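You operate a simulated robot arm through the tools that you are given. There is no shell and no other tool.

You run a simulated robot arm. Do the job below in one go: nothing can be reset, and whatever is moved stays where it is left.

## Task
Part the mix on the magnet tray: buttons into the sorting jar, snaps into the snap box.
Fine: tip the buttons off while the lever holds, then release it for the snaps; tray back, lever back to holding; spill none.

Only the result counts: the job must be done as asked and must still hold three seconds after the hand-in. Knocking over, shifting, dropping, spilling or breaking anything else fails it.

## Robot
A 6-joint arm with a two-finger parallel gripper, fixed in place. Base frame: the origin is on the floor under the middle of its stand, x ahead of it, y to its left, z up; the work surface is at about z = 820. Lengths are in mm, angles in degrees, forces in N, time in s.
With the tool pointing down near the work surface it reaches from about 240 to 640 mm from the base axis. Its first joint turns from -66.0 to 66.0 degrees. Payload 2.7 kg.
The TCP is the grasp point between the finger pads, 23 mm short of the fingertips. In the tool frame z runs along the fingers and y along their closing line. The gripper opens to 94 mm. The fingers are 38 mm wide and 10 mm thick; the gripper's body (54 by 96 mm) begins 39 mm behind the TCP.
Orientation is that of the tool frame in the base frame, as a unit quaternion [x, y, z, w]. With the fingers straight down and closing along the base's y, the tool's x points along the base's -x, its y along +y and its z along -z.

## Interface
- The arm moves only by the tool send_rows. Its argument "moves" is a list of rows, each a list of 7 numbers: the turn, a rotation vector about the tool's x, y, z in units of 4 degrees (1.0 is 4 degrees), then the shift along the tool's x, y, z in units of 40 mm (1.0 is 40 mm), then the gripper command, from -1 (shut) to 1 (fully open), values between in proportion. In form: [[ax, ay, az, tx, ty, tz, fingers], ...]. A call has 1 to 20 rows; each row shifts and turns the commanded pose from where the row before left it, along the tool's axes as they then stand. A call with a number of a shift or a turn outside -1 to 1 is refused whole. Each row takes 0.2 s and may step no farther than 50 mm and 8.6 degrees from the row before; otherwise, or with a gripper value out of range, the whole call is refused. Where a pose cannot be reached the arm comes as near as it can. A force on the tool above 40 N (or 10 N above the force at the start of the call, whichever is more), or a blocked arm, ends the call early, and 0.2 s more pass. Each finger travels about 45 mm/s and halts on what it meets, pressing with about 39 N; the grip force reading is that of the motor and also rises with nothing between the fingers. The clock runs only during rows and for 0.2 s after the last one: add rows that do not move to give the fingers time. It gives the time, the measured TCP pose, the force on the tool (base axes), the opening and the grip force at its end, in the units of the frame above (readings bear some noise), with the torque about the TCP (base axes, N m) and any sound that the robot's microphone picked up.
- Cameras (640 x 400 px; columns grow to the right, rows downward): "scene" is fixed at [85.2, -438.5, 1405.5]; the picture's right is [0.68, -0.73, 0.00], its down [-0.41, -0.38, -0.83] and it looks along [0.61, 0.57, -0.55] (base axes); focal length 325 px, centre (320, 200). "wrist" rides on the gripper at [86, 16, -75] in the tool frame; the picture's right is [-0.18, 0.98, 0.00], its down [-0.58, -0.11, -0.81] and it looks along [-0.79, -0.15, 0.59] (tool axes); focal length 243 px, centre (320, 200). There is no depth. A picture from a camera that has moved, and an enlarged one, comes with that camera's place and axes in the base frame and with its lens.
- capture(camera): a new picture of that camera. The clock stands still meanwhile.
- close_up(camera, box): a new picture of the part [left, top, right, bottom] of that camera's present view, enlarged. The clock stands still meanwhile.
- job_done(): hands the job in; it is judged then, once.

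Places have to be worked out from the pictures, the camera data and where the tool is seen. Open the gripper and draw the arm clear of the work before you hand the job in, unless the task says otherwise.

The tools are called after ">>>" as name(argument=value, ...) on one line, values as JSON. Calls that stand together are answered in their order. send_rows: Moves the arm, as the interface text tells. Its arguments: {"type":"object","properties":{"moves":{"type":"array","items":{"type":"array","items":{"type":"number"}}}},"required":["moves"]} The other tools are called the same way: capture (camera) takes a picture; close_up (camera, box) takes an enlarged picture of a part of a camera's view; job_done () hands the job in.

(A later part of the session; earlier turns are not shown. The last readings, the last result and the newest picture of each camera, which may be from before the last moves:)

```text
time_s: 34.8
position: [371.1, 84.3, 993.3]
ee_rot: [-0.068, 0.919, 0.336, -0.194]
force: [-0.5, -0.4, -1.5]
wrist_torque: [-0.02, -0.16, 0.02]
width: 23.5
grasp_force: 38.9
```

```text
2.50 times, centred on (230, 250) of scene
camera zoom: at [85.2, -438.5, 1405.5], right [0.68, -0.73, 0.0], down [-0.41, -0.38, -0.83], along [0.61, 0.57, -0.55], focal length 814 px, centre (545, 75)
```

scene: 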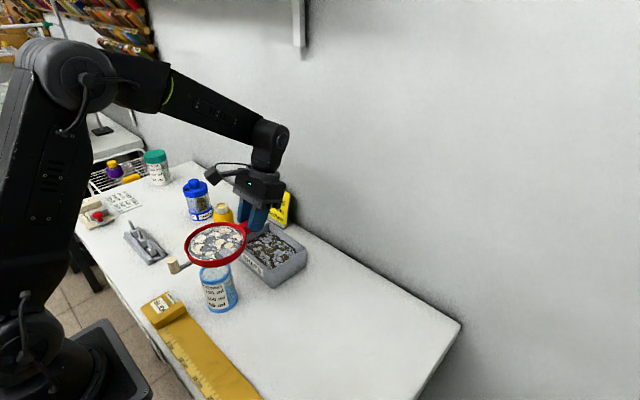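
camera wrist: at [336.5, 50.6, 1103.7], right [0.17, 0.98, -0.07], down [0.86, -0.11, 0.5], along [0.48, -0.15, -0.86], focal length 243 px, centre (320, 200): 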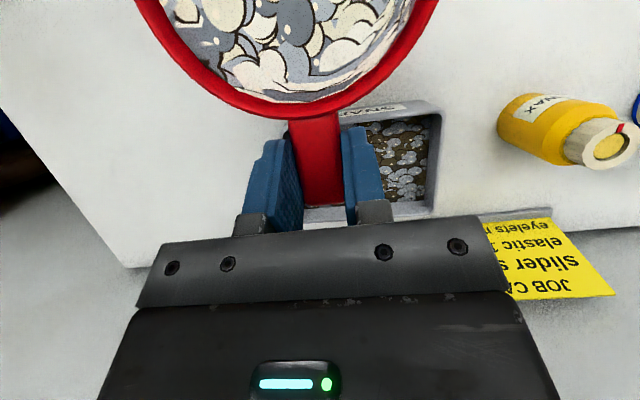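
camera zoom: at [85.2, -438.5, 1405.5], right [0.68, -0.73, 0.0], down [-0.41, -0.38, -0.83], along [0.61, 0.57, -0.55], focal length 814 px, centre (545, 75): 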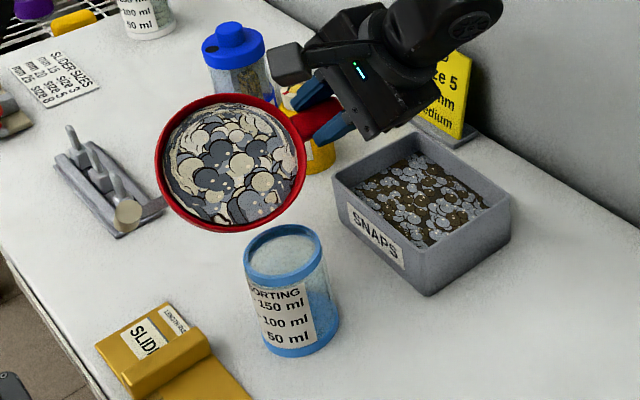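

Still nothing moves at 40°. On to 48°.

>>> send_rows(moves=[[-0.914, 0, -0.407, 0.033, -0.049, -0.075, -1], [0, 0, 0, 0, 0, 0, -1], [-0.914, 0, -0.407, 0.033, -0.049, -0.075, -1], [0, 0, 0, 0, 0, 0, -1]])

>>> close_up(camera="scene", box=[130, 170, 330, 330])

```text
time_s: 35.8
position: [371.9, 75.1, 994.1]
ee_rot: [-0.082, 0.893, 0.4, -0.189]
force: [-0.3, -0.2, -1.2]
wrist_torque: [-0.03, -0.15, -0.04]
width: 23.8
grasp_force: 39.0
```

```text
2.50 times, centred on (230, 250) of scene
camera zoom: at [85.2, -438.5, 1405.5], right [0.68, -0.73, 0.0], down [-0.41, -0.38, -0.83], along [0.61, 0.57, -0.55], focal length 814 px, centre (545, 75)
```

zoom: 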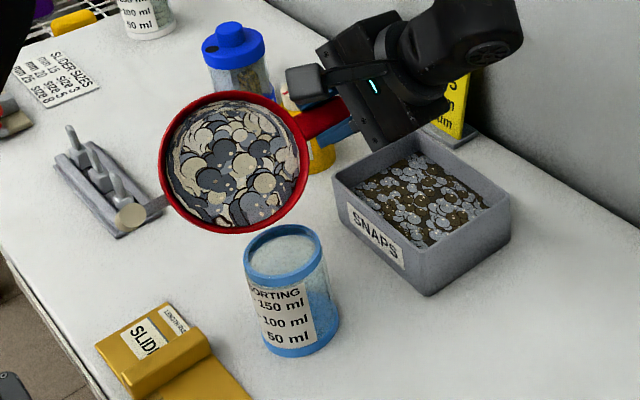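

The surface looks slightly different; I look closely at dish and jar for any flow.

>>> close_up(camera="scene", box=[180, 195, 270, 315])

>>> capture(camera="wrist")

```text
3.33 times, centred on (225, 255) of scene
camera zoom: at [85.2, -438.5, 1405.5], right [0.68, -0.73, 0.0], down [-0.41, -0.38, -0.83], along [0.61, 0.57, -0.55], focal length 1085 px, centre (637, 17)
```

zoom: 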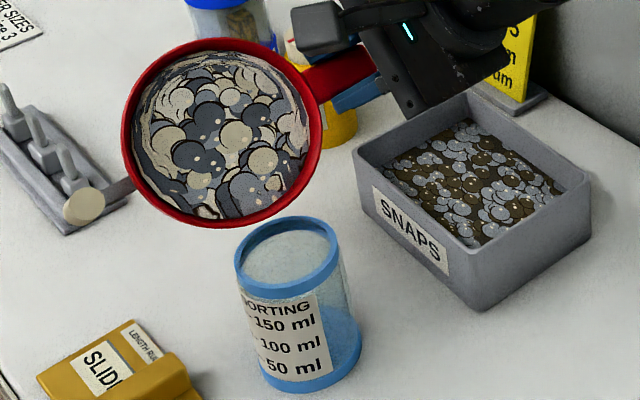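

```text
taken
camera wrist: at [322.8, 10.6, 1075.1], right [0.17, 0.71, 0.68], down [0.86, -0.45, 0.25], along [0.49, 0.54, -0.69], focal length 243 px, centre (320, 200)
```

wrist: 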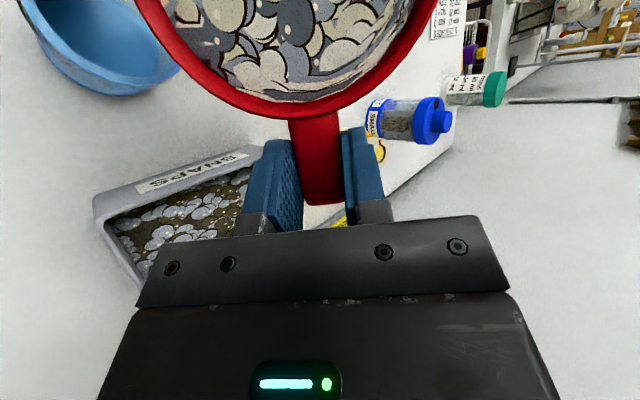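

No flow at 48°. I continue to 52° and 56° with pauses.

>>> send_rows(moves=[[-0.914, 0, -0.407, 0.026, -0.019, -0.059, -1], [0, 0, 0, 0, 0, 0, -1], [-0.914, 0, -0.407, 0.026, -0.019, -0.059, -1], [0, 0, 0, 0, 0, 0, -1], [0, 0, 0, 0, 0, 0, -1]])

>>> close_up(camera="scene", box=[180, 195, 270, 315])

```text
time_s: 37.0
position: [372.1, 71.4, 997.1]
ee_rot: [-0.095, 0.863, 0.461, -0.182]
force: [-0.5, 0.4, -1.1]
wrist_torque: [-0.05, -0.15, 0.01]
width: 23.6
grasp_force: 38.5
```

```text
3.33 times, centred on (225, 255) of scene
camera zoom: at [85.2, -438.5, 1405.5], right [0.68, -0.73, 0.0], down [-0.41, -0.38, -0.83], along [0.61, 0.57, -0.55], focal length 1085 px, centre (637, 17)
```

zoom: 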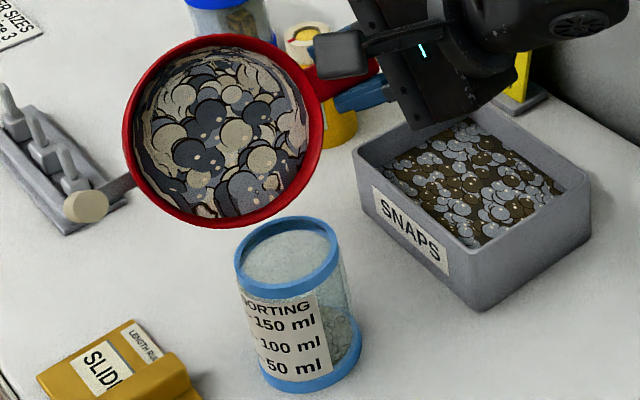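

Buttons are now arriving in the jar, with none on the table. I hold this angle a while and look again.

>>> send_rows(moves=[[0, 0, 0, 0, 0, 0, -1], [0, 0, 0, 0, 0, 0, -1], [0, 0, 0, 0, 0, 0, -1], [0, 0, 0, 0, 0, 0, -1], [0, 0, 0, 0, 0, 0, -1]])

>>> close_up(camera="scene", box=[180, 195, 270, 315])

>>> capture(camera="wrist")

```text
time_s: 38.2
position: [371.1, 71.1, 998.4]
ee_rot: [-0.097, 0.864, 0.46, -0.183]
force: [0.2, -0.3, -1.4]
wrist_torque: [-0.02, -0.13, -0.05]
width: 23.7
grasp_force: 38.7
```

```text
3.33 times, centred on (225, 255) of scene
camera zoom: at [85.3, -438.5, 1405.5], right [0.68, -0.73, 0.0], down [-0.41, -0.38, -0.83], along [0.61, 0.57, -0.55], focal length 1085 px, centre (637, 17)
```

zoom: 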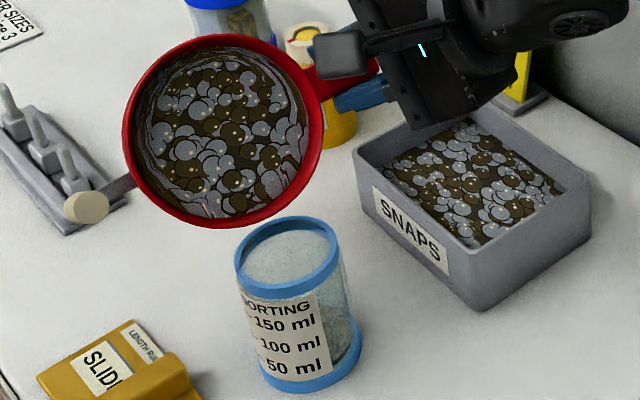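

```text
taken
camera wrist: at [322.8, -4.9, 1067.5], right [0.17, 0.61, 0.77], down [0.86, -0.48, 0.19], along [0.49, 0.63, -0.6], focal length 243 px, centre (320, 200)
```

wrist: 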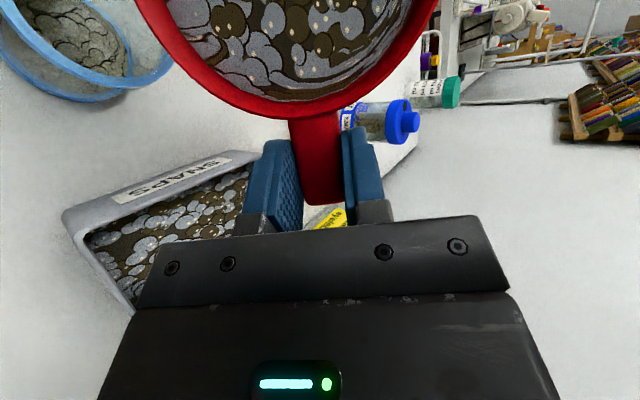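

The dish now shows only snaps (dark and grey), and the buttons have slid into the jar. I wait a little more and check closely whether any buttons are left in the dish.

>>> send_rows(moves=[[0, 0, 0, 0, 0, 0, -1], [0, 0, 0, 0, 0, 0, -1], [0, 0, 0, 0, 0, 0, -1], [0, 0, 0, 0, 0, 0, -1], [0, 0, 0, 0, 0, 0, -1], [0, 0, 0, 0, 0, 0, -1], [0, 0, 0, 0, 0, 0, -1], [0, 0, 0, 0, 0, 0, -1], [0, 0, 0, 0, 0, 0, -1], [0, 0, 0, 0, 0, 0, -1]])

>>> close_up(camera="scene", box=[190, 195, 270, 265])

>>> close_up(camera="scene", box=[180, 240, 270, 320])

>>> close_up(camera="wrist", box=[0, 0, 440, 120])

```text
time_s: 40.4
position: [370.6, 71.5, 997.9]
ee_rot: [-0.095, 0.863, 0.46, -0.183]
force: [0.4, -0.3, -1.7]
wrist_torque: [-0.01, -0.14, 0.0]
width: 23.3
grasp_force: 38.7
```

```text
5.71 times, centred on (230, 230) of scene
camera zoom: at [85.3, -438.5, 1405.5], right [0.68, -0.73, 0.0], down [-0.41, -0.38, -0.83], along [0.61, 0.57, -0.55], focal length 1859 px, centre (834, 29)
```

zoom: 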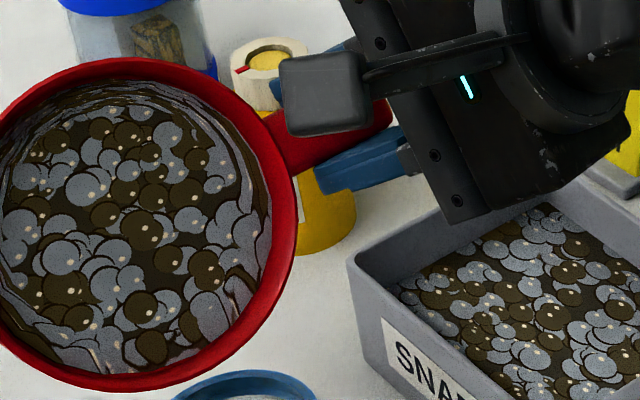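

```text
5.00 times, centred on (225, 280) of scene
camera zoom: at [85.3, -438.5, 1405.5], right [0.68, -0.73, 0.0], down [-0.41, -0.38, -0.83], along [0.61, 0.57, -0.55], focal length 1627 px, centre (795, -200)
```

zoom: 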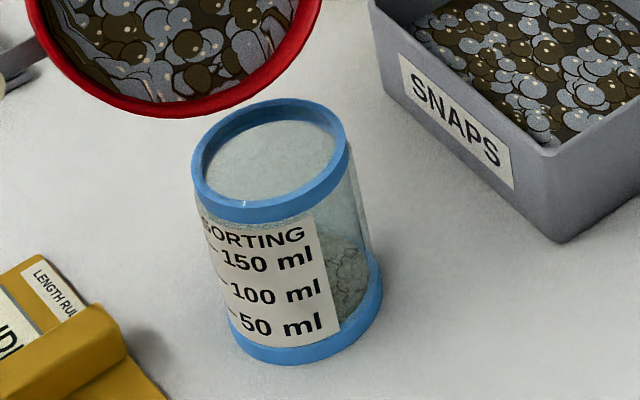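

```text
1.45 times, centred on (220, 60) of wrist
camera zoom: at [322.8, -4.9, 1067.5], right [0.17, 0.61, 0.77], down [0.86, -0.48, 0.19], along [0.49, 0.63, -0.6], focal length 353 px, centre (466, 404)
```

zoom: 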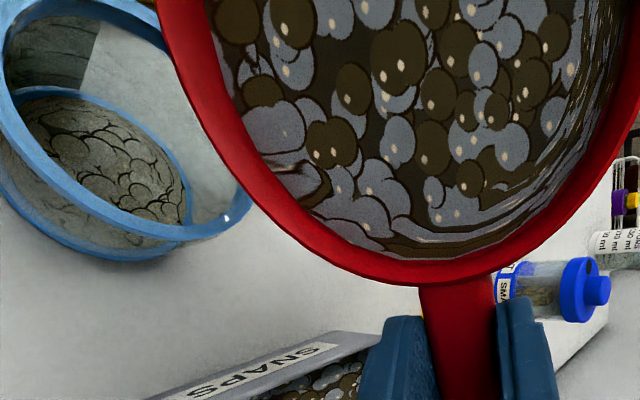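

No light-coloured buttons are left in the dish; the jar holds about 70 ml. To make sure that nothing loose remains, I tip 4° more over the jar, wait, and compare.

>>> send_rows(moves=[[-0.914, 0, -0.407, 0.02, -0.03, -0.045, -1], [0, 0, 0, 0, 0, 0, -1], [0, 0, 0, 0, 0, 0, -1], [0, 0, 0, 0, 0, 0, -1], [0, 0, 0, 0, 0, 0, -1], [0, 0, 0, 0, 0, 0, -1], [0, 0, 0, 0, 0, 0, -1]])

>>> close_up(camera="scene", box=[180, 195, 270, 315])

>>> close_up(camera="scene", box=[180, 240, 270, 320])

```text
time_s: 42.0
position: [371.9, 69.7, 997.3]
ee_rot: [-0.102, 0.847, 0.49, -0.179]
force: [-1.0, -0.4, -2.3]
wrist_torque: [-0.04, -0.16, 0.01]
width: 23.6
grasp_force: 39.2
```

```text
3.33 times, centred on (225, 255) of scene
camera zoom: at [85.3, -438.5, 1405.5], right [0.68, -0.73, 0.0], down [-0.41, -0.38, -0.83], along [0.61, 0.57, -0.55], focal length 1085 px, centre (637, 17)
```

zoom: 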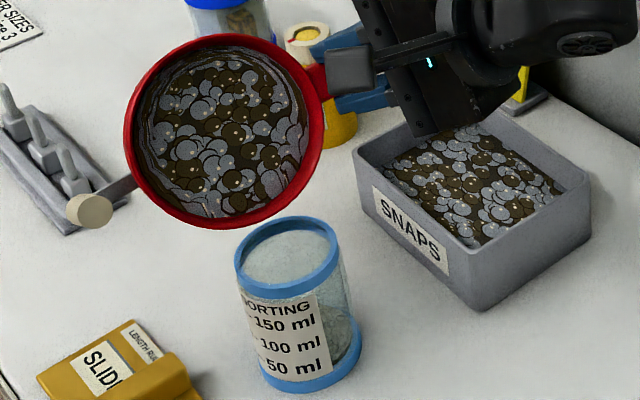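

```text
5.00 times, centred on (225, 280) of scene
camera zoom: at [85.3, -438.5, 1405.5], right [0.68, -0.73, 0.0], down [-0.41, -0.38, -0.83], along [0.61, 0.57, -0.55], focal length 1627 px, centre (795, -200)
```

zoom: 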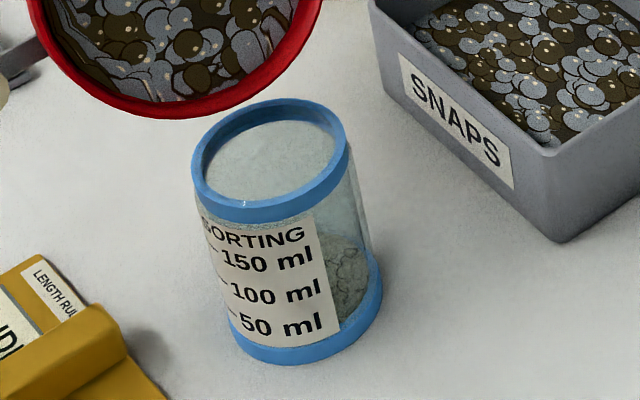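

No further change, so all buttons are off and the snaps hold. I tip the tray back to level the same way.

>>> send_rows(moves=[[0.914, 0, 0.407, 0, 0, 0, -1], [0.914, 0, 0.407, 0, 0, 0, -1], [0.914, 0, 0.407, 0, 0, 0, -1], [0.914, 0, 0.407, 0, 0, 0, -1], [0.914, 0, 0.407, 0, 0, 0, -1], [0.914, 0, 0.407, 0, 0, 0, -1], [0.914, 0, 0.407, 0, 0, 0, -1], [0.914, 0, 0.407, 0, 0, 0, -1], [0.914, 0, 0.407, 0, 0, 0, -1], [0.914, 0, 0.407, 0, 0, 0, -1], [0.914, 0, 0.407, 0, 0, 0, -1], [0.914, 0, 0.407, 0, 0, 0, -1], [0.914, 0, 0.407, 0, 0, 0, -1], [0.914, 0, 0.407, 0, 0, 0, -1], [0.914, 0, 0.407, 0, 0, 0, -1], [0, 0, 0, 0, 0, 0, -1]])

>>> close_up(camera="scene", box=[130, 170, 330, 330])

```text
time_s: 45.4
position: [370.4, 70.1, 996.6]
ee_rot: [0.002, 0.978, -0.001, -0.207]
force: [0.0, -0.8, -1.8]
wrist_torque: [0.02, -0.12, 0.0]
width: 23.5
grasp_force: 39.2
```

```text
2.50 times, centred on (230, 250) of scene
camera zoom: at [85.3, -438.5, 1405.5], right [0.68, -0.73, 0.0], down [-0.41, -0.38, -0.83], along [0.61, 0.57, -0.55], focal length 814 px, centre (545, 75)
```

zoom: 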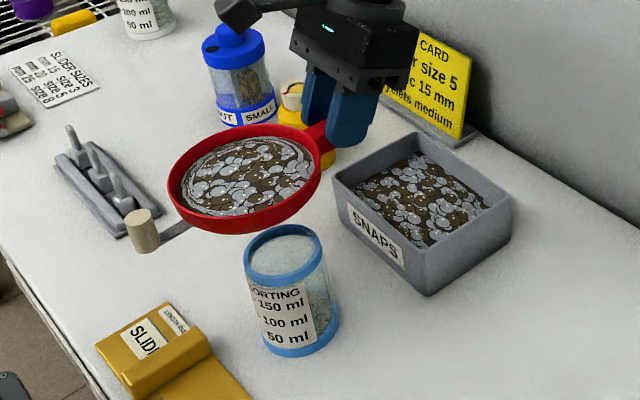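

I raise the tray and roll it 44° the other way (well below the angle the magnet has already held) so that the fixed camera can see the lever's mounting underneath.

>>> send_rows(moves=[[0, 0, 0, 0.3, 0, -0.68, -1], [0, 0, 0, 0.407, 0, -0.914, -1], [0, 0, 0, 0.407, 0, -0.914, -1], [0, 0, 0, 0.407, 0, -0.914, -1], [0, 0, 0, 0.3, 0, -0.68, -1], [0.914, 0, 0.407, 0, 0, 0, -1], [0.914, 0, 0.407, 0, 0, 0, -1], [0.914, 0, 0.407, 0, 0, 0, -1], [0.914, 0, 0.407, 0, 0, 0, -1], [0.914, 0, 0.407, 0, 0, 0, -1], [0.914, 0, 0.407, 0, 0, 0, -1], [0.914, 0, 0.407, 0, 0, 0, -1], [0.914, 0, 0.407, 0, 0, 0, -1], [0.914, 0, 0.407, 0, 0, 0, -1], [0.914, 0, 0.407, 0, 0, 0, -1], [0.914, 0, 0.407, 0, 0, 0, -1], [0, 0, 0, 0, 0, 0, -1]])

>>> capture(camera="scene")

```text
time_s: 49.0
position: [370.2, 66.0, 1170.6]
ee_rot: [0.08, 0.907, -0.367, -0.192]
force: [-0.1, -0.1, -1.8]
wrist_torque: [0.04, -0.19, 0.03]
width: 23.7
grasp_force: 39.5
out of reach, approached as far as the arm can: row 16
```

```text
taken
```

scene: 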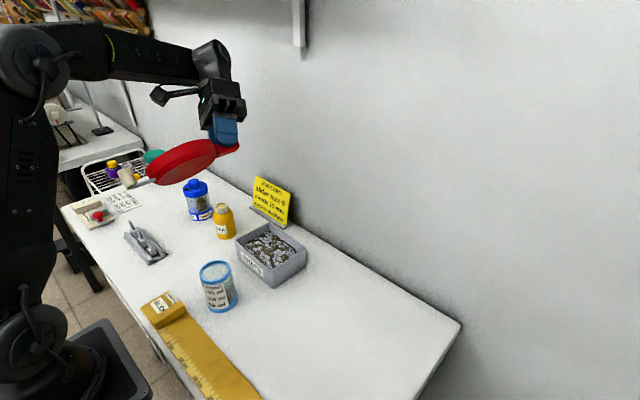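

The last step reached a joint limit, which is fine. I look at the underside.

>>> close_up(camera="scene", box=[110, 120, 250, 210])

```text
4.44 times, centred on (180, 165) of scene
camera zoom: at [85.3, -438.5, 1405.5], right [0.68, -0.73, 0.0], down [-0.41, -0.38, -0.83], along [0.61, 0.57, -0.55], focal length 1446 px, centre (942, 356)
```

zoom: 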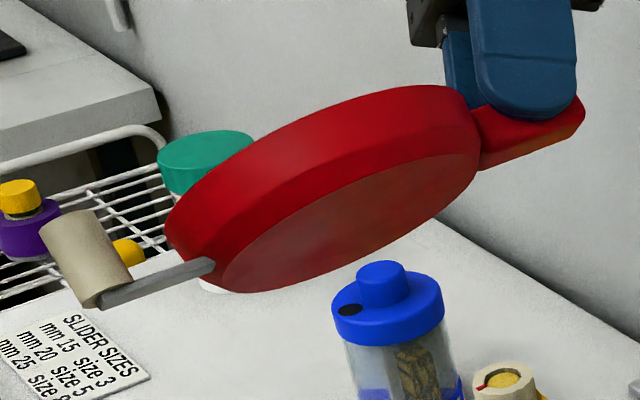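

The underside is plain; the lever bar comes out of the side wall near the bottom, so it most likely swings. I roll the tray back to level.

>>> send_rows(moves=[[-0.914, 0, -0.407, 0, 0, 0, -1], [-0.914, 0, -0.407, 0, 0, 0, -1], [-0.914, 0, -0.407, 0, 0, 0, -1], [-0.914, 0, -0.407, 0, 0, 0, -1], [-0.914, 0, -0.407, 0, 0, 0, -1], [-0.914, 0, -0.407, 0, 0, 0, -1], [-0.914, 0, -0.407, 0, 0, 0, -1], [-0.914, 0, -0.407, 0, 0, 0, -1], [-0.914, 0, -0.407, 0, 0, 0, -1], [-0.914, 0, -0.407, 0, 0, 0, -1], [-0.914, 0, -0.407, 0, 0, 0, -1], [0, 0, 0, 0, 0, 0, -1], [0, 0, 0, 0, 0, 0, -1]])

```text
time_s: 51.8
position: [368.9, 65.9, 1170.8]
ee_rot: [0.002, 0.978, 0.001, -0.208]
force: [-1.1, 0.2, -0.9]
wrist_torque: [0.02, -0.14, -0.02]
width: 23.7
grasp_force: 39.3
```

Level again at (369, 66, 1171). Now I turn the tray back by 90° so that the handle points to +y again.

>>> send_rows(moves=[[0.407, 0, -0.914, 0, 0, 0, -1], [0.407, 0, -0.914, 0, 0, 0, -1], [0.407, 0, -0.914, 0, 0, 0, -1], [0.407, 0, -0.914, 0, 0, 0, -1], [0.407, 0, -0.914, 0, 0, 0, -1], [0.407, 0, -0.914, 0, 0, 0, -1], [0.407, 0, -0.914, 0, 0, 0, -1], [0.407, 0, -0.914, 0, 0, 0, -1], [0.407, 0, -0.914, 0, 0, 0, -1], [0.407, 0, -0.914, 0, 0, 0, -1], [0.407, 0, -0.914, 0, 0, 0, -1], [0, 0, 0, 0, 0, 0, -1]])

>>> send_rows(moves=[[0.407, 0, -0.914, 0, 0, 0, -1], [0.407, 0, -0.914, 0, 0, 0, -1], [0.407, 0, -0.914, 0, 0, 0, -1], [0.407, 0, -0.914, 0, 0, 0, -1], [0.407, 0, -0.914, 0, 0, 0, -1], [0.407, 0, -0.914, 0, 0, 0, -1], [0.407, 0, -0.914, 0, 0, 0, -1], [0.407, 0, -0.914, 0, 0, 0, -1], [0.407, 0, -0.914, 0, 0, 0, -1], [0.407, 0, -0.914, 0, 0, 0, -1], [0.407, 0, -0.914, 0, 0, 0, -1], [0.2, 0, -0.45, 0, 0, 0, -1], [0, 0, 0, 0, 0, 0, -1]])

>>> capture(camera="scene")

```text
time_s: 54.4
position: [369.6, 65.7, 1171.3]
ee_rot: [-0.366, 0.907, -0.078, -0.193]
force: [-0.1, 0.6, -1.7]
wrist_torque: [0.11, -0.09, -0.01]
width: 23.9
grasp_force: 39.0
```

```text
time_s: 57.2
position: [370.1, 66.2, 1171.0]
ee_rot: [-0.691, 0.692, -0.147, -0.147]
force: [0.5, 0.1, -1.9]
wrist_torque: [0.15, -0.01, -0.01]
width: 23.7
grasp_force: 38.9
```

```text
taken
```

scene: 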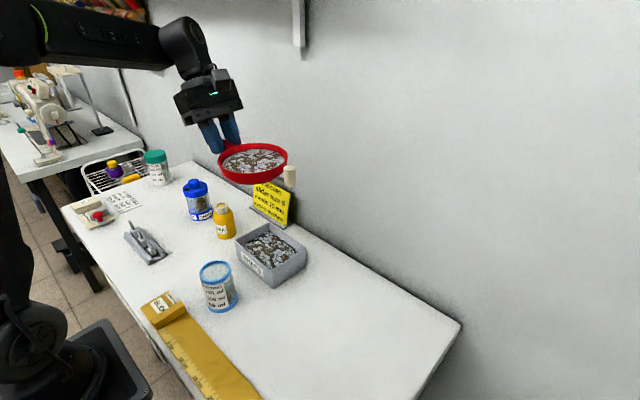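

I carry the tray level back to above its original place.

>>> send_rows(moves=[[0, 0, 0, 0.07, -0.09, 0.44, -1], [0, 0, 0, 0.1375, -0.183, 0.885, -1], [0, 0, 0, 0.1375, -0.183, 0.885, -1], [0, 0, 0, 0.1375, -0.183, 0.885, -1], [0, 0, 0, 0.1375, -0.183, 0.885, -1], [0, 0, 0, 0.1375, -0.183, 0.885, -1], [0, 0, 0, 0.1375, -0.183, 0.885, -1], [0, 0, 0, 0.1375, -0.183, 0.885, -1], [0, 0, 0, 0.1375, -0.183, 0.885, -1], [0, 0, 0, 0.068, -0.093, 0.445, -1], [0, 0, 0, 0, 0, 0, -1]])

```text
time_s: 59.6
position: [435.1, -110.4, 899.3]
ee_rot: [-0.69, 0.693, -0.147, -0.147]
force: [-0.2, -0.1, -1.3]
wrist_torque: [0.13, 0.0, 0.01]
width: 23.4
grasp_force: 38.8
```

I lower the tray to its place in slowing steps.

>>> send_rows(moves=[[0, 0, 0, -0.2, -0.01, 0.41, -1], [0, 0, 0, -0.18, -0.01, 0.365, -1], [0, 0, 0, -0.08, 0, 0.163, -1], [0, 0, 0, -0.04, 0, 0.081, -1], [0, 0, 0, -0.025, 0, 0.05, -1], [0, 0, 0, 0, 0, 0, -1]])

>>> close_up(camera="scene", box=[280, 260, 440, 360])

```text
time_s: 61.0
position: [435.1, -108.2, 852.5]
ee_rot: [-0.691, 0.693, -0.146, -0.147]
force: [-0.3, -0.4, -2.3]
wrist_torque: [0.15, 0.0, -0.03]
width: 23.5
grasp_force: 38.9
```

```text
4.00 times, centred on (360, 310) of scene
camera zoom: at [85.3, -438.5, 1405.5], right [0.68, -0.73, 0.0], down [-0.41, -0.38, -0.83], along [0.61, 0.57, -0.55], focal length 1302 px, centre (160, -240)
```

zoom: 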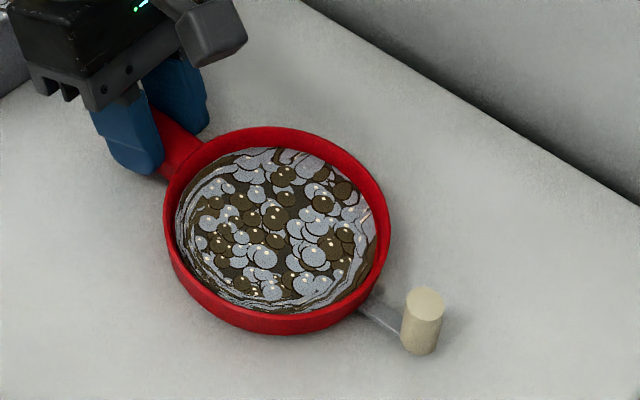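

It hangs about 2 mm above the table. I lower those last millimetres until the weight comes off.

>>> send_rows(moves=[[0, 0, 0, -0.012, -0.01, 0.027, -1], [0, 0, 0, -0.012, -0.01, 0.027, -1], [0, 0, 0, 0, 0, 0, -1], [0, 0, 0, 0, 0, 0, -1]])

>>> close_up(camera="scene", box=[280, 260, 440, 360])

```text
time_s: 62.0
position: [436.2, -106.7, 850.7]
ee_rot: [-0.69, 0.693, -0.148, -0.148]
force: [-5.6, 0.5, 17.9]
wrist_torque: [-1.13, 0.18, -0.39]
width: 23.8
grasp_force: 39.0
```

```text
4.00 times, centred on (360, 310) of scene
camera zoom: at [84.9, -438.3, 1405.6], right [0.68, -0.73, 0.0], down [-0.41, -0.38, -0.83], along [0.61, 0.57, -0.55], focal length 1302 px, centre (160, -240)
```

zoom: 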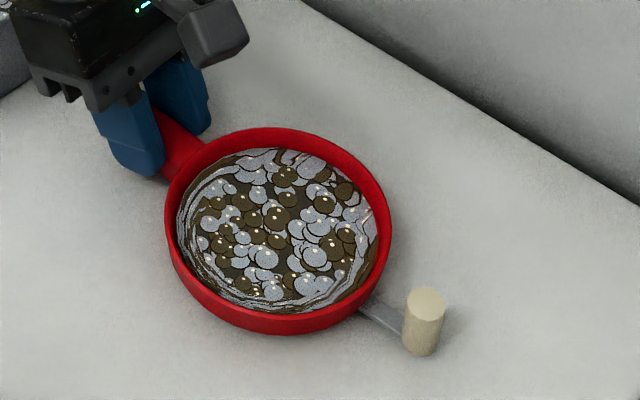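

The dish is now pressing on the table with 18 N; I ease up just under a millimetre to relieve it.

>>> send_rows(moves=[[0, 0, 0, 0.008, 0, -0.018, -1], [0, 0, 0, 0, 0, 0, -1], [0, 0, 0, 0, 0, 0, -1]])

>>> close_up(camera="scene", box=[280, 260, 440, 360])

>>> capture(camera="wrist")

```text
time_s: 62.8
position: [435.5, -108.1, 852.1]
ee_rot: [-0.69, 0.693, -0.147, -0.147]
force: [-2.4, -4.1, 11.3]
wrist_torque: [-0.66, -0.05, -0.25]
width: 23.4
grasp_force: 39.2
```

```text
4.00 times, centred on (360, 310) of scene
camera zoom: at [85.0, -438.5, 1405.6], right [0.68, -0.73, 0.0], down [-0.41, -0.38, -0.83], along [0.61, 0.57, -0.55], focal length 1302 px, centre (160, -240)
```

zoom: 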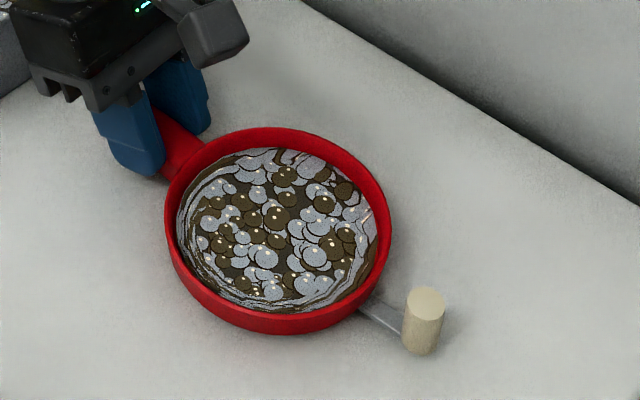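

```text
taken
camera wrist: at [420.5, -155.9, 953.6], right [-0.98, 0.17, -0.08], down [0.11, 0.86, 0.5], along [0.15, 0.48, -0.86], focal length 243 px, centre (320, 200)
```

wrist: 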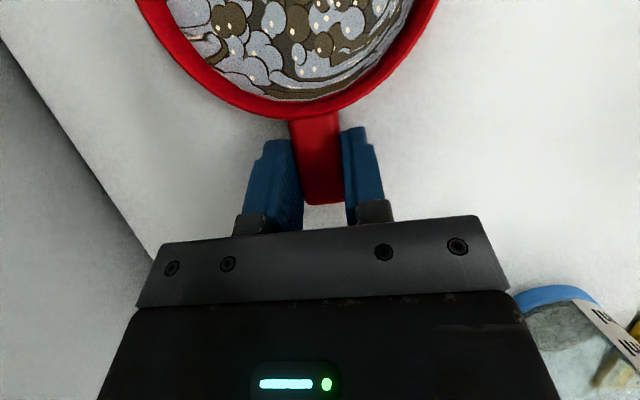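

About 11 N remains: the dish's near edge is touching and its far side is a hair high. I raise 1.3 mm and then open the fingers.

>>> send_rows(moves=[[0, 0, 0, 0.013, 0, -0.03, -1], [0, 0, 0, 0, 0, 0, -1], [0, 0, 0, 0, 0, 0, -1]])

>>> send_rows(moves=[[0, 0, 0, 0, 0, 0, -0.45], [0, 0, 0, 0, 0, 0, -0.4], [0, 0, 0, 0, 0, 0, -0.3], [0, 0, 0, 0, 0, 0, 0], [0, 0, 0, 0, 0, 0, 0], [0, 0, 0, 0, 0, 0, 0]])

>>> close_up(camera="scene", box=[280, 260, 440, 360])

>>> capture(camera="wrist")

```text
time_s: 63.6
position: [435.3, -106.8, 852.6]
ee_rot: [-0.691, 0.692, -0.147, -0.147]
force: [-0.5, 0.8, -2.2]
wrist_torque: [0.18, 0.0, 0.01]
width: 23.7
grasp_force: 39.0
```

```text
time_s: 65.0
position: [435.9, -107.2, 852.5]
ee_rot: [-0.69, 0.693, -0.147, -0.147]
force: [0.4, 0.1, 0.0]
wrist_torque: [-0.02, 0.02, -0.06]
width: 47.0
grasp_force: 0.1
```

```text
4.00 times, centred on (360, 310) of scene
camera zoom: at [85.2, -438.5, 1405.5], right [0.68, -0.73, 0.0], down [-0.41, -0.38, -0.83], along [0.61, 0.57, -0.55], focal length 1302 px, centre (160, -240)
```

zoom: 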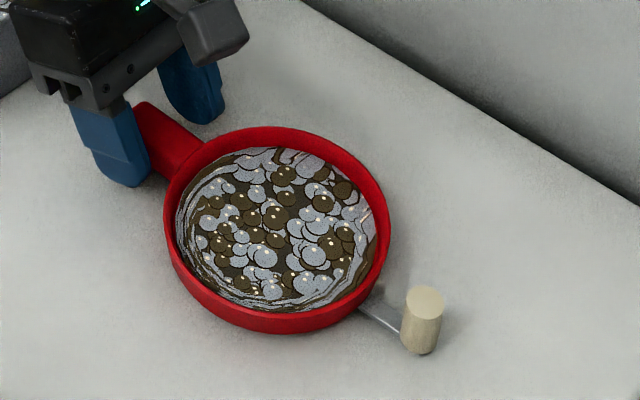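

```text
taken
camera wrist: at [420.7, -155.6, 954.7], right [-0.98, 0.17, -0.07], down [0.11, 0.86, 0.5], along [0.15, 0.48, -0.86], focal length 243 px, centre (320, 200)
```

wrist: 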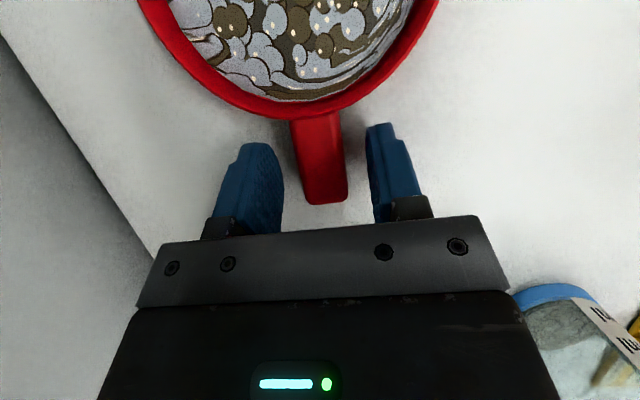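

The tray is set down within about 2 mm of its old place (turned by perhaps 2°). I rise, straighten the tool to vertical and move over the knob at about (441, -277).

>>> send_rows(moves=[[0, 0, 0, 0.2, 0, -0.45, 0], [0, 0, 0, 0.407, 0, -0.914, 0.2], [0, 0, 0, 0.3, 0, -0.68, 0.2], [0, -1, 0, 0, 0, 0, 0.2], [0, -1, 0, 0, 0, 0, 0.2], [0, -1, 0, 0, 0, 0, 0.2], [0, -1, 0, 0, 0, 0, 0.2], [0, -1, 0, 0, 0, 0, 0.2], [0, -1, 0, 0, 0, 0, 0.2], [0, 0, 0, 0.85, -0.025, 0, 0.2], [0, 0, 0, 0.85, -0.025, 0, 0.2], [0, 0, 0, 0.85, -0.025, 0, 0.2], [0, 0, 0, 0.85, -0.025, 0, 0.2], [0, 0, 0, 0.85, -0.025, 0, 0.2], [0, 0, 0, 0, 0, 0, 0.2]])

>>> capture(camera="wrist")

>>> capture(camera="scene")

```text
time_s: 68.2
position: [440.6, -279.1, 941.8]
ee_rot: [-0.705, 0.709, -0.001, 0.0]
force: [-0.3, -0.1, 0.4]
wrist_torque: [-0.01, -0.01, 0.02]
width: 56.3
grasp_force: 0.1
```

```text
taken
camera wrist: at [424.5, -364.1, 1015.9], right [-0.98, 0.19, 0.0], down [0.11, 0.58, 0.81], along [0.15, 0.79, -0.59], focal length 243 px, centre (320, 200)
```

wrist: 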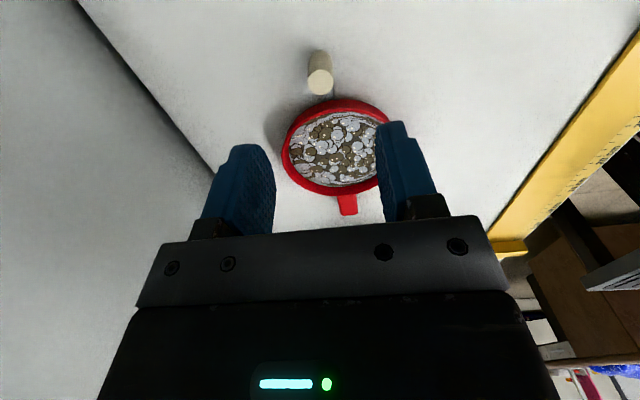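

```text
taken
```

scene: 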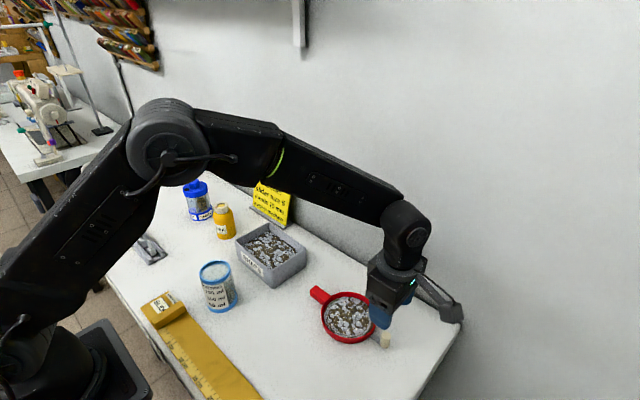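

>>> close_up(camera="wrist", box=[250, 30, 410, 220])

```text
2.11 times, centred on (330, 125) of wrist
camera zoom: at [424.5, -364.1, 1015.9], right [-0.98, 0.19, 0.0], down [0.11, 0.58, 0.81], along [0.15, 0.79, -0.59], focal length 511 px, centre (299, 358)
```

zoom: 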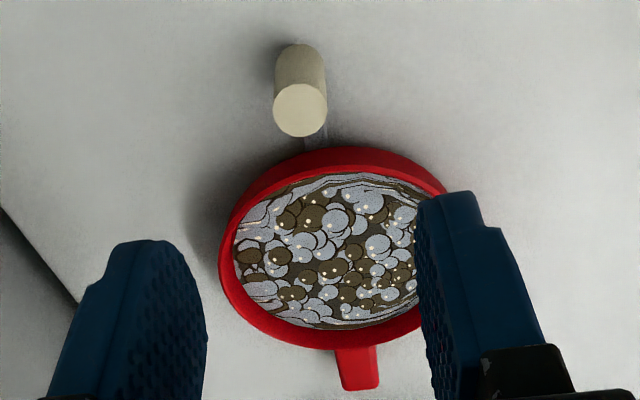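

The knob is at (440.4, -278.7), directly below the TCP. I lower the open fingers on either side of it and then narrow them to a loose cage, not gripping.

>>> send_rows(moves=[[0, 0, 0, 0, 0, 0.8, 0.2], [0, 0, 0, 0, 0, 0.8, 0.2], [0, 0, 0, 0, 0, 0.4, 0.2], [0, 0, 0, 0, 0, 0.18, 0.2], [0, 0, 0, 0, 0, 0, 0.2], [0, 0, 0, 0, 0, 0, -0.2], [0, 0, 0, 0, 0, 0, -0.45], [0, 0, 0, 0, 0, 0, -0.45]])

>>> capture(camera="wrist")

>>> close_up(camera="scene", box=[280, 260, 440, 360])

```text
time_s: 70.0
position: [441.1, -277.3, 854.6]
ee_rot: [-0.706, 0.708, 0.0, 0.0]
force: [0.1, -0.6, -0.8]
wrist_torque: [-0.01, 0.0, -0.04]
width: 26.0
grasp_force: 0.0
```

```text
taken
camera wrist: at [424.9, -363.4, 928.5], right [-0.98, 0.19, 0.0], down [0.11, 0.58, 0.81], along [0.15, 0.79, -0.59], focal length 243 px, centre (320, 200)
```

wrist: 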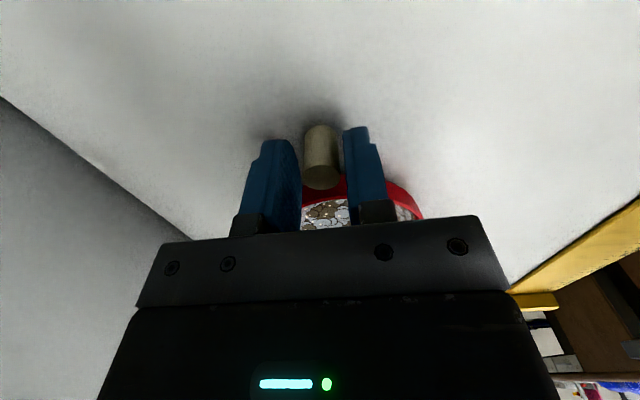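

```text
4.00 times, centred on (360, 310) of scene
camera zoom: at [85.2, -438.5, 1405.5], right [0.68, -0.73, 0.0], down [-0.41, -0.38, -0.83], along [0.61, 0.57, -0.55], focal length 1302 px, centre (160, -240)
```

zoom: 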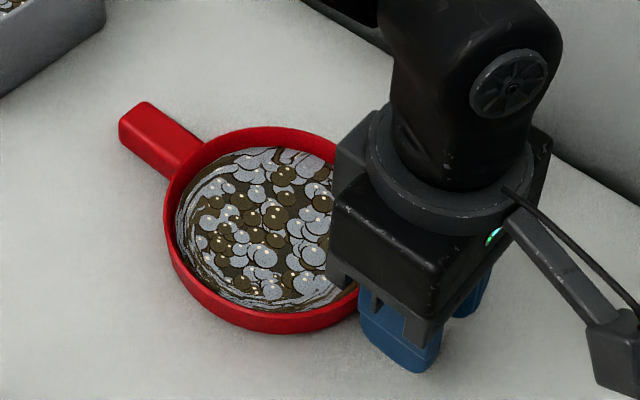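

The knob is caged with about 4 mm play on each side. I push gently 12 mm toward +x and watch the lever and the tray.

>>> send_rows(moves=[[0, 0, 0, 0, -0.1, 0, -0.45], [0, 0, 0, 0, -0.1, 0, -0.45], [0, 0, 0, 0, -0.1, 0, -0.45], [0, 0, 0, 0, 0, 0, -0.45]])

>>> capture(camera="wrist")

>>> close_up(camera="scene", box=[280, 260, 440, 360])

```text
time_s: 71.0
position: [453.7, -277.2, 854.3]
ee_rot: [-0.706, 0.709, -0.001, 0.0]
force: [-0.2, -0.1, 0.2]
wrist_torque: [0.01, -0.02, 0.0]
width: 25.8
grasp_force: 0.0
```

```text
taken
camera wrist: at [437.1, -363.5, 928.4], right [-0.98, 0.19, 0.0], down [0.11, 0.58, 0.81], along [0.15, 0.79, -0.59], focal length 243 px, centre (320, 200)
```

wrist: 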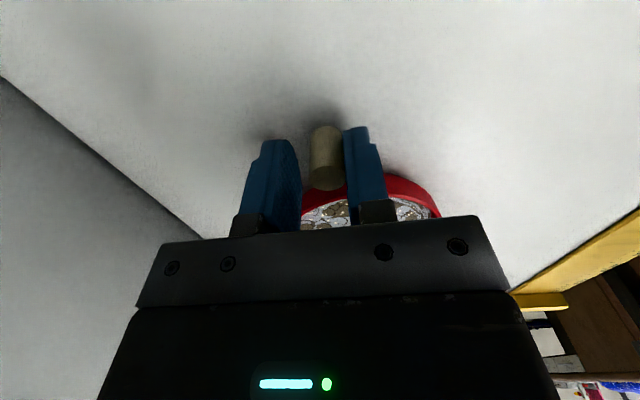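

```text
4.00 times, centred on (360, 310) of scene
camera zoom: at [85.2, -438.5, 1405.5], right [0.68, -0.73, 0.0], down [-0.41, -0.38, -0.83], along [0.61, 0.57, -0.55], focal length 1302 px, centre (160, -240)
```

zoom: 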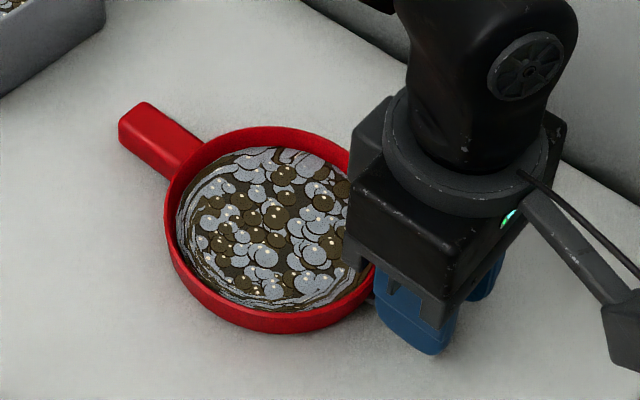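

The lever swings with nearly no force and the tray stays put (handle and dish unchanged in the picture). I push on by another 20 mm.

>>> send_rows(moves=[[0, 0, 0, 0, -0.125, 0, -0.45], [0, 0, 0, 0, -0.125, 0, -0.45], [0, 0, 0, 0, -0.125, 0, -0.45], [0, 0, 0, 0, -0.125, 0, -0.45], [0, 0, 0, 0, 0, 0, -0.45]])

>>> close_up(camera="wrist", box=[230, 100, 450, 230])

>>> close_up(camera="scene", box=[280, 260, 440, 360])

```text
time_s: 72.2
position: [472.1, -277.6, 854.2]
ee_rot: [-0.706, 0.708, 0.0, 0.001]
force: [-0.6, 0.4, -0.1]
wrist_torque: [0.01, 0.0, -0.01]
width: 25.8
grasp_force: 0.4
```

```text
2.91 times, centred on (340, 165) of wrist
camera zoom: at [456.7, -364.0, 928.0], right [-0.98, 0.19, 0.0], down [0.11, 0.58, 0.81], along [0.15, 0.79, -0.59], focal length 706 px, centre (262, 302)
```

zoom: 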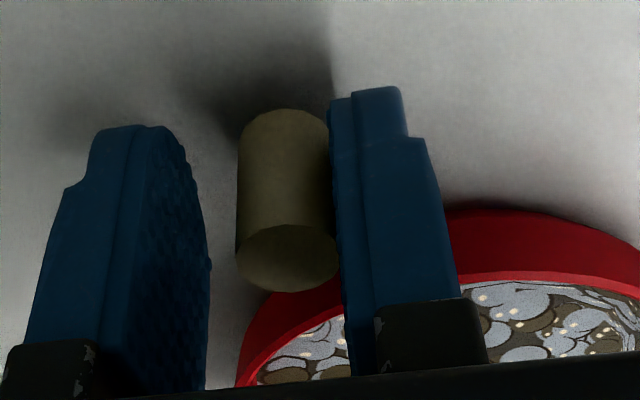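

```text
4.00 times, centred on (360, 310) of scene
camera zoom: at [85.2, -438.5, 1405.5], right [0.68, -0.73, 0.0], down [-0.41, -0.38, -0.83], along [0.61, 0.57, -0.55], focal length 1302 px, centre (160, -240)
```

zoom: 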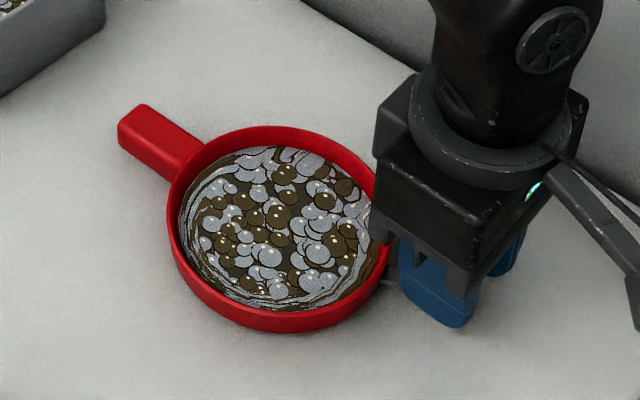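

The tray has begun to turn by a millimetre or so, so the lever may be at its stop. I open the cage a little, rise and inspect.

>>> send_rows(moves=[[0, 0, 0, 0, 0.06, 0, -0.3], [0, 0, 0, 0, 0, 0, 0], [0, 0, 0, 0, 0, -0.4, 0.1], [0, 0, 0, 0, 0, -0.9, 0.1], [0, 0, 0, 0, 0, -0.9, 0.1], [0, 0, 0, 0, 0, 0, 0.1]])

>>> close_up(camera="wrist", box=[230, 20, 450, 220])

>>> close_up(camera="scene", box=[280, 260, 440, 360])

```text
time_s: 73.6
position: [470.4, -276.3, 943.9]
ee_rot: [-0.706, 0.708, 0.0, 0.0]
force: [0.4, -0.3, 0.2]
wrist_torque: [0.0, 0.0, -0.04]
width: 51.8
grasp_force: 0.1
```

```text
2.00 times, centred on (340, 120) of wrist
camera zoom: at [454.7, -363.0, 1017.4], right [-0.98, 0.19, 0.0], down [0.11, 0.58, 0.81], along [0.15, 0.79, -0.59], focal length 485 px, centre (280, 360)
```

zoom: 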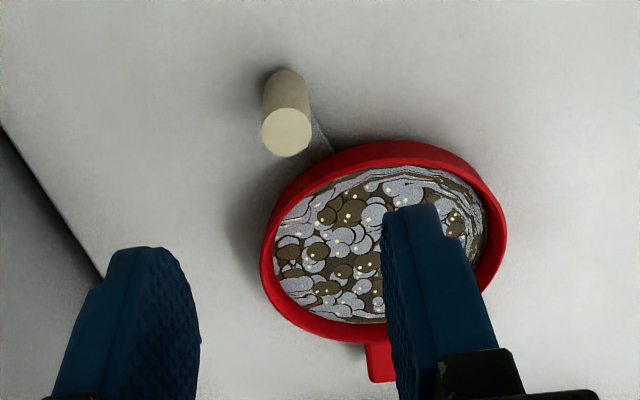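

```text
4.00 times, centred on (360, 310) of scene
camera zoom: at [85.2, -438.5, 1405.5], right [0.68, -0.73, 0.0], down [-0.41, -0.38, -0.83], along [0.61, 0.57, -0.55], focal length 1302 px, centre (160, -240)
```

zoom: 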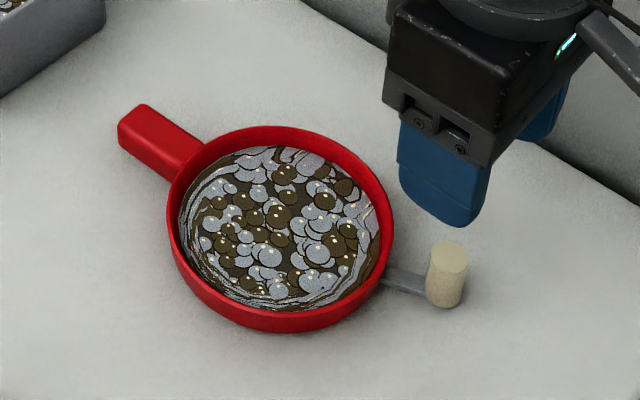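

The lever has swung about 20° from its line (knob now near (469, -272)), the tray barely moved. I go down again and push a little more to find out whether this is its end stop.

>>> send_rows(moves=[[0, 0, 0, 0, 0, 0.9, 0.1], [0, 0, 0, 0, 0, 0.9, 0.1], [0, 0, 0, 0, 0, 0.42, 0.1], [0, 0, 0, 0, 0, 0, -0.2], [0, 0, 0, 0, 0, 0, -0.4], [0, 0, 0, 0, 0, 0, -0.4], [0, 0, 0, -0.05, -0.1, 0, -0.4], [0, 0, 0, -0.05, -0.1, 0, -0.4], [0, 0, 0, 0, -0.1, 0, -0.4], [0, 0, 0, 0, 0, 0, -0.4]])

>>> close_up(camera="wrist", box=[230, 100, 450, 230])

>>> close_up(camera="scene", box=[280, 260, 440, 360])

```text
time_s: 75.8
position: [482.7, -273.6, 852.6]
ee_rot: [-0.706, 0.708, 0.0, 0.0]
force: [-0.1, -0.8, -0.1]
wrist_torque: [0.02, -0.02, -0.02]
width: 28.0
grasp_force: 0.0
```

```text
2.91 times, centred on (340, 165) of wrist
camera zoom: at [466.7, -359.7, 927.7], right [-0.98, 0.19, 0.0], down [0.11, 0.58, 0.81], along [0.15, 0.79, -0.59], focal length 706 px, centre (262, 302)
```

zoom: 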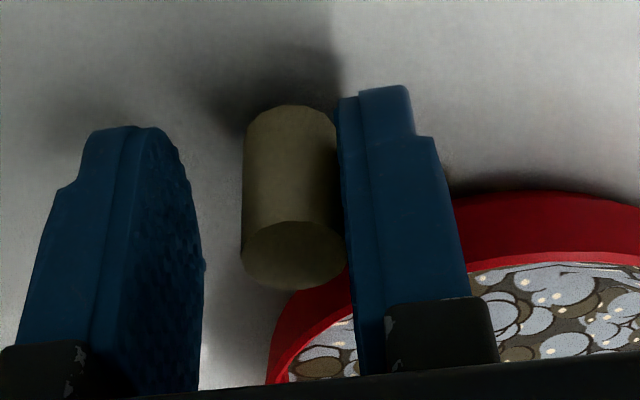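

```text
4.00 times, centred on (360, 310) of scene
camera zoom: at [85.2, -438.5, 1405.5], right [0.68, -0.73, 0.0], down [-0.41, -0.38, -0.83], along [0.61, 0.57, -0.55], focal length 1302 px, centre (160, -240)
```

zoom: 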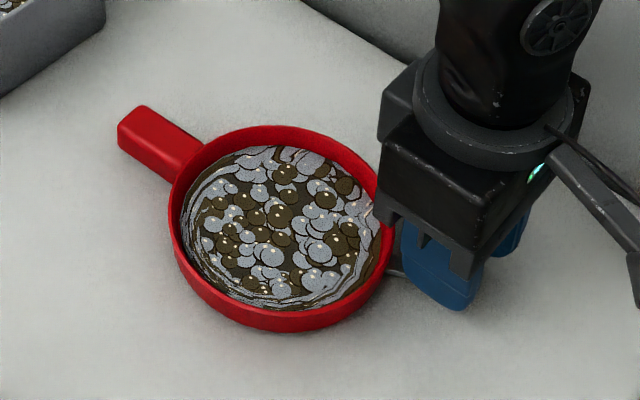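

The lever keeps turning (knob now near x=477) while the tray creeps only about a millimetre, so there's no stop yet. I push on more slowly along the arc.

>>> send_rows(moves=[[0, 0, 0, -0.03, -0.06, 0, -0.4], [0, 0, 0, -0.03, -0.06, 0, -0.4], [0, 0, 0, -0.03, -0.06, 0, -0.4], [0, 0, 0, -0.03, -0.06, 0, -0.4], [0, 0, 0, -0.03, -0.06, 0, -0.4], [0, 0, 0, -0.03, -0.06, 0, -0.4], [0, 0, 0, 0, 0, 0, -0.4]])

>>> close_up(camera="wrist", box=[230, 100, 450, 230])

>>> close_up(camera="scene", box=[280, 260, 440, 360])

```text
time_s: 77.4
position: [496.5, -267.4, 853.1]
ee_rot: [-0.706, 0.708, 0.001, 0.0]
force: [-0.1, -1.1, 0.6]
wrist_torque: [0.01, 0.0, 0.01]
width: 28.3
grasp_force: 0.1
```

```text
2.91 times, centred on (340, 165) of wrist
camera zoom: at [481.2, -352.6, 927.4], right [-0.98, 0.19, 0.0], down [0.11, 0.58, 0.81], along [0.15, 0.79, -0.59], focal length 706 px, centre (262, 302)
```

zoom: 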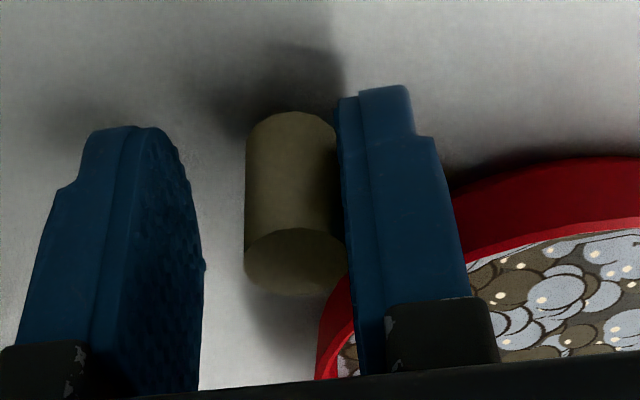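

```text
4.00 times, centred on (360, 310) of scene
camera zoom: at [85.2, -438.5, 1405.5], right [0.68, -0.73, 0.0], down [-0.41, -0.38, -0.83], along [0.61, 0.57, -0.55], focal length 1302 px, centre (160, -240)
```

zoom: 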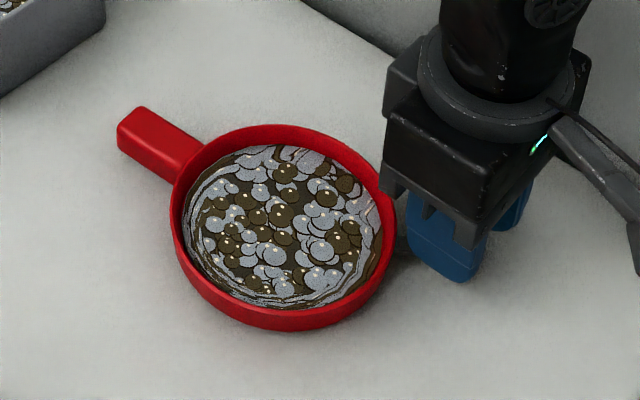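

The lever turns on (about 37° now) with the tray creeping about 1 mm per push. I turn the hand 36° about the vertical to push squarely along the lever's arc.

>>> send_rows(moves=[[0, 0, -1, 0, 0, 0, -0.4], [0, 0, -1, 0, 0, 0, -0.4], [0, 0, -1, 0, 0, 0, -0.4], [0, 0, -1, 0, 0, 0, -0.4], [0, 0, -1, 0, 0, 0, -0.4], [0, 0, -1, 0, 0, 0, -0.4], [0, 0, -1, 0, 0, 0, -0.4], [0, 0, -1, 0, 0, 0, -0.4], [0, 0, -1, 0, 0, 0, -0.4], [0, 0, 0, 0, 0, 0, -0.4]])

>>> capture(camera="wrist")

>>> close_up(camera="scene", box=[280, 260, 440, 360])

```text
time_s: 79.6
position: [497.0, -266.1, 854.9]
ee_rot: [0.891, -0.454, 0.0, 0.0]
force: [0.3, 0.9, -0.2]
wrist_torque: [0.01, 0.03, 0.01]
width: 28.2
grasp_force: 0.2
```

```text
taken
camera wrist: at [534.9, -345.5, 927.7], right [-0.9, -0.43, 0.0], down [-0.25, 0.54, 0.81], along [-0.34, 0.73, -0.59], focal length 243 px, centre (320, 200)
```

wrist: 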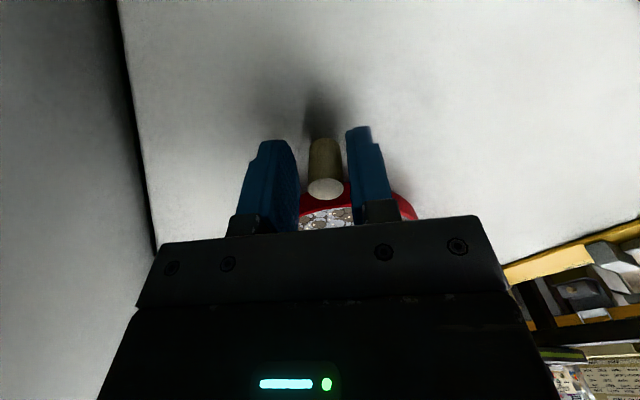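

```text
4.00 times, centred on (360, 310) of scene
camera zoom: at [85.2, -438.5, 1405.5], right [0.68, -0.73, 0.0], down [-0.41, -0.38, -0.83], along [0.61, 0.57, -0.55], focal length 1302 px, centre (160, -240)
```

zoom: 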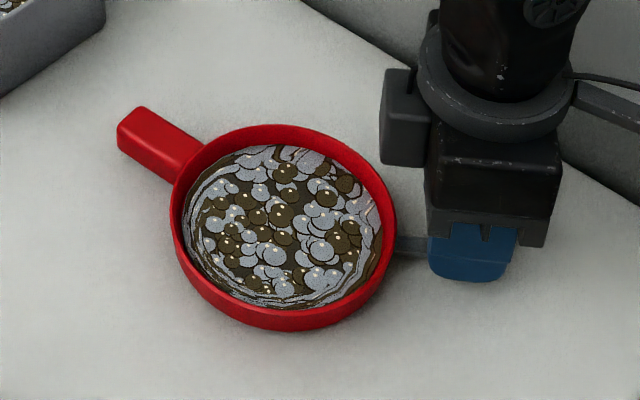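

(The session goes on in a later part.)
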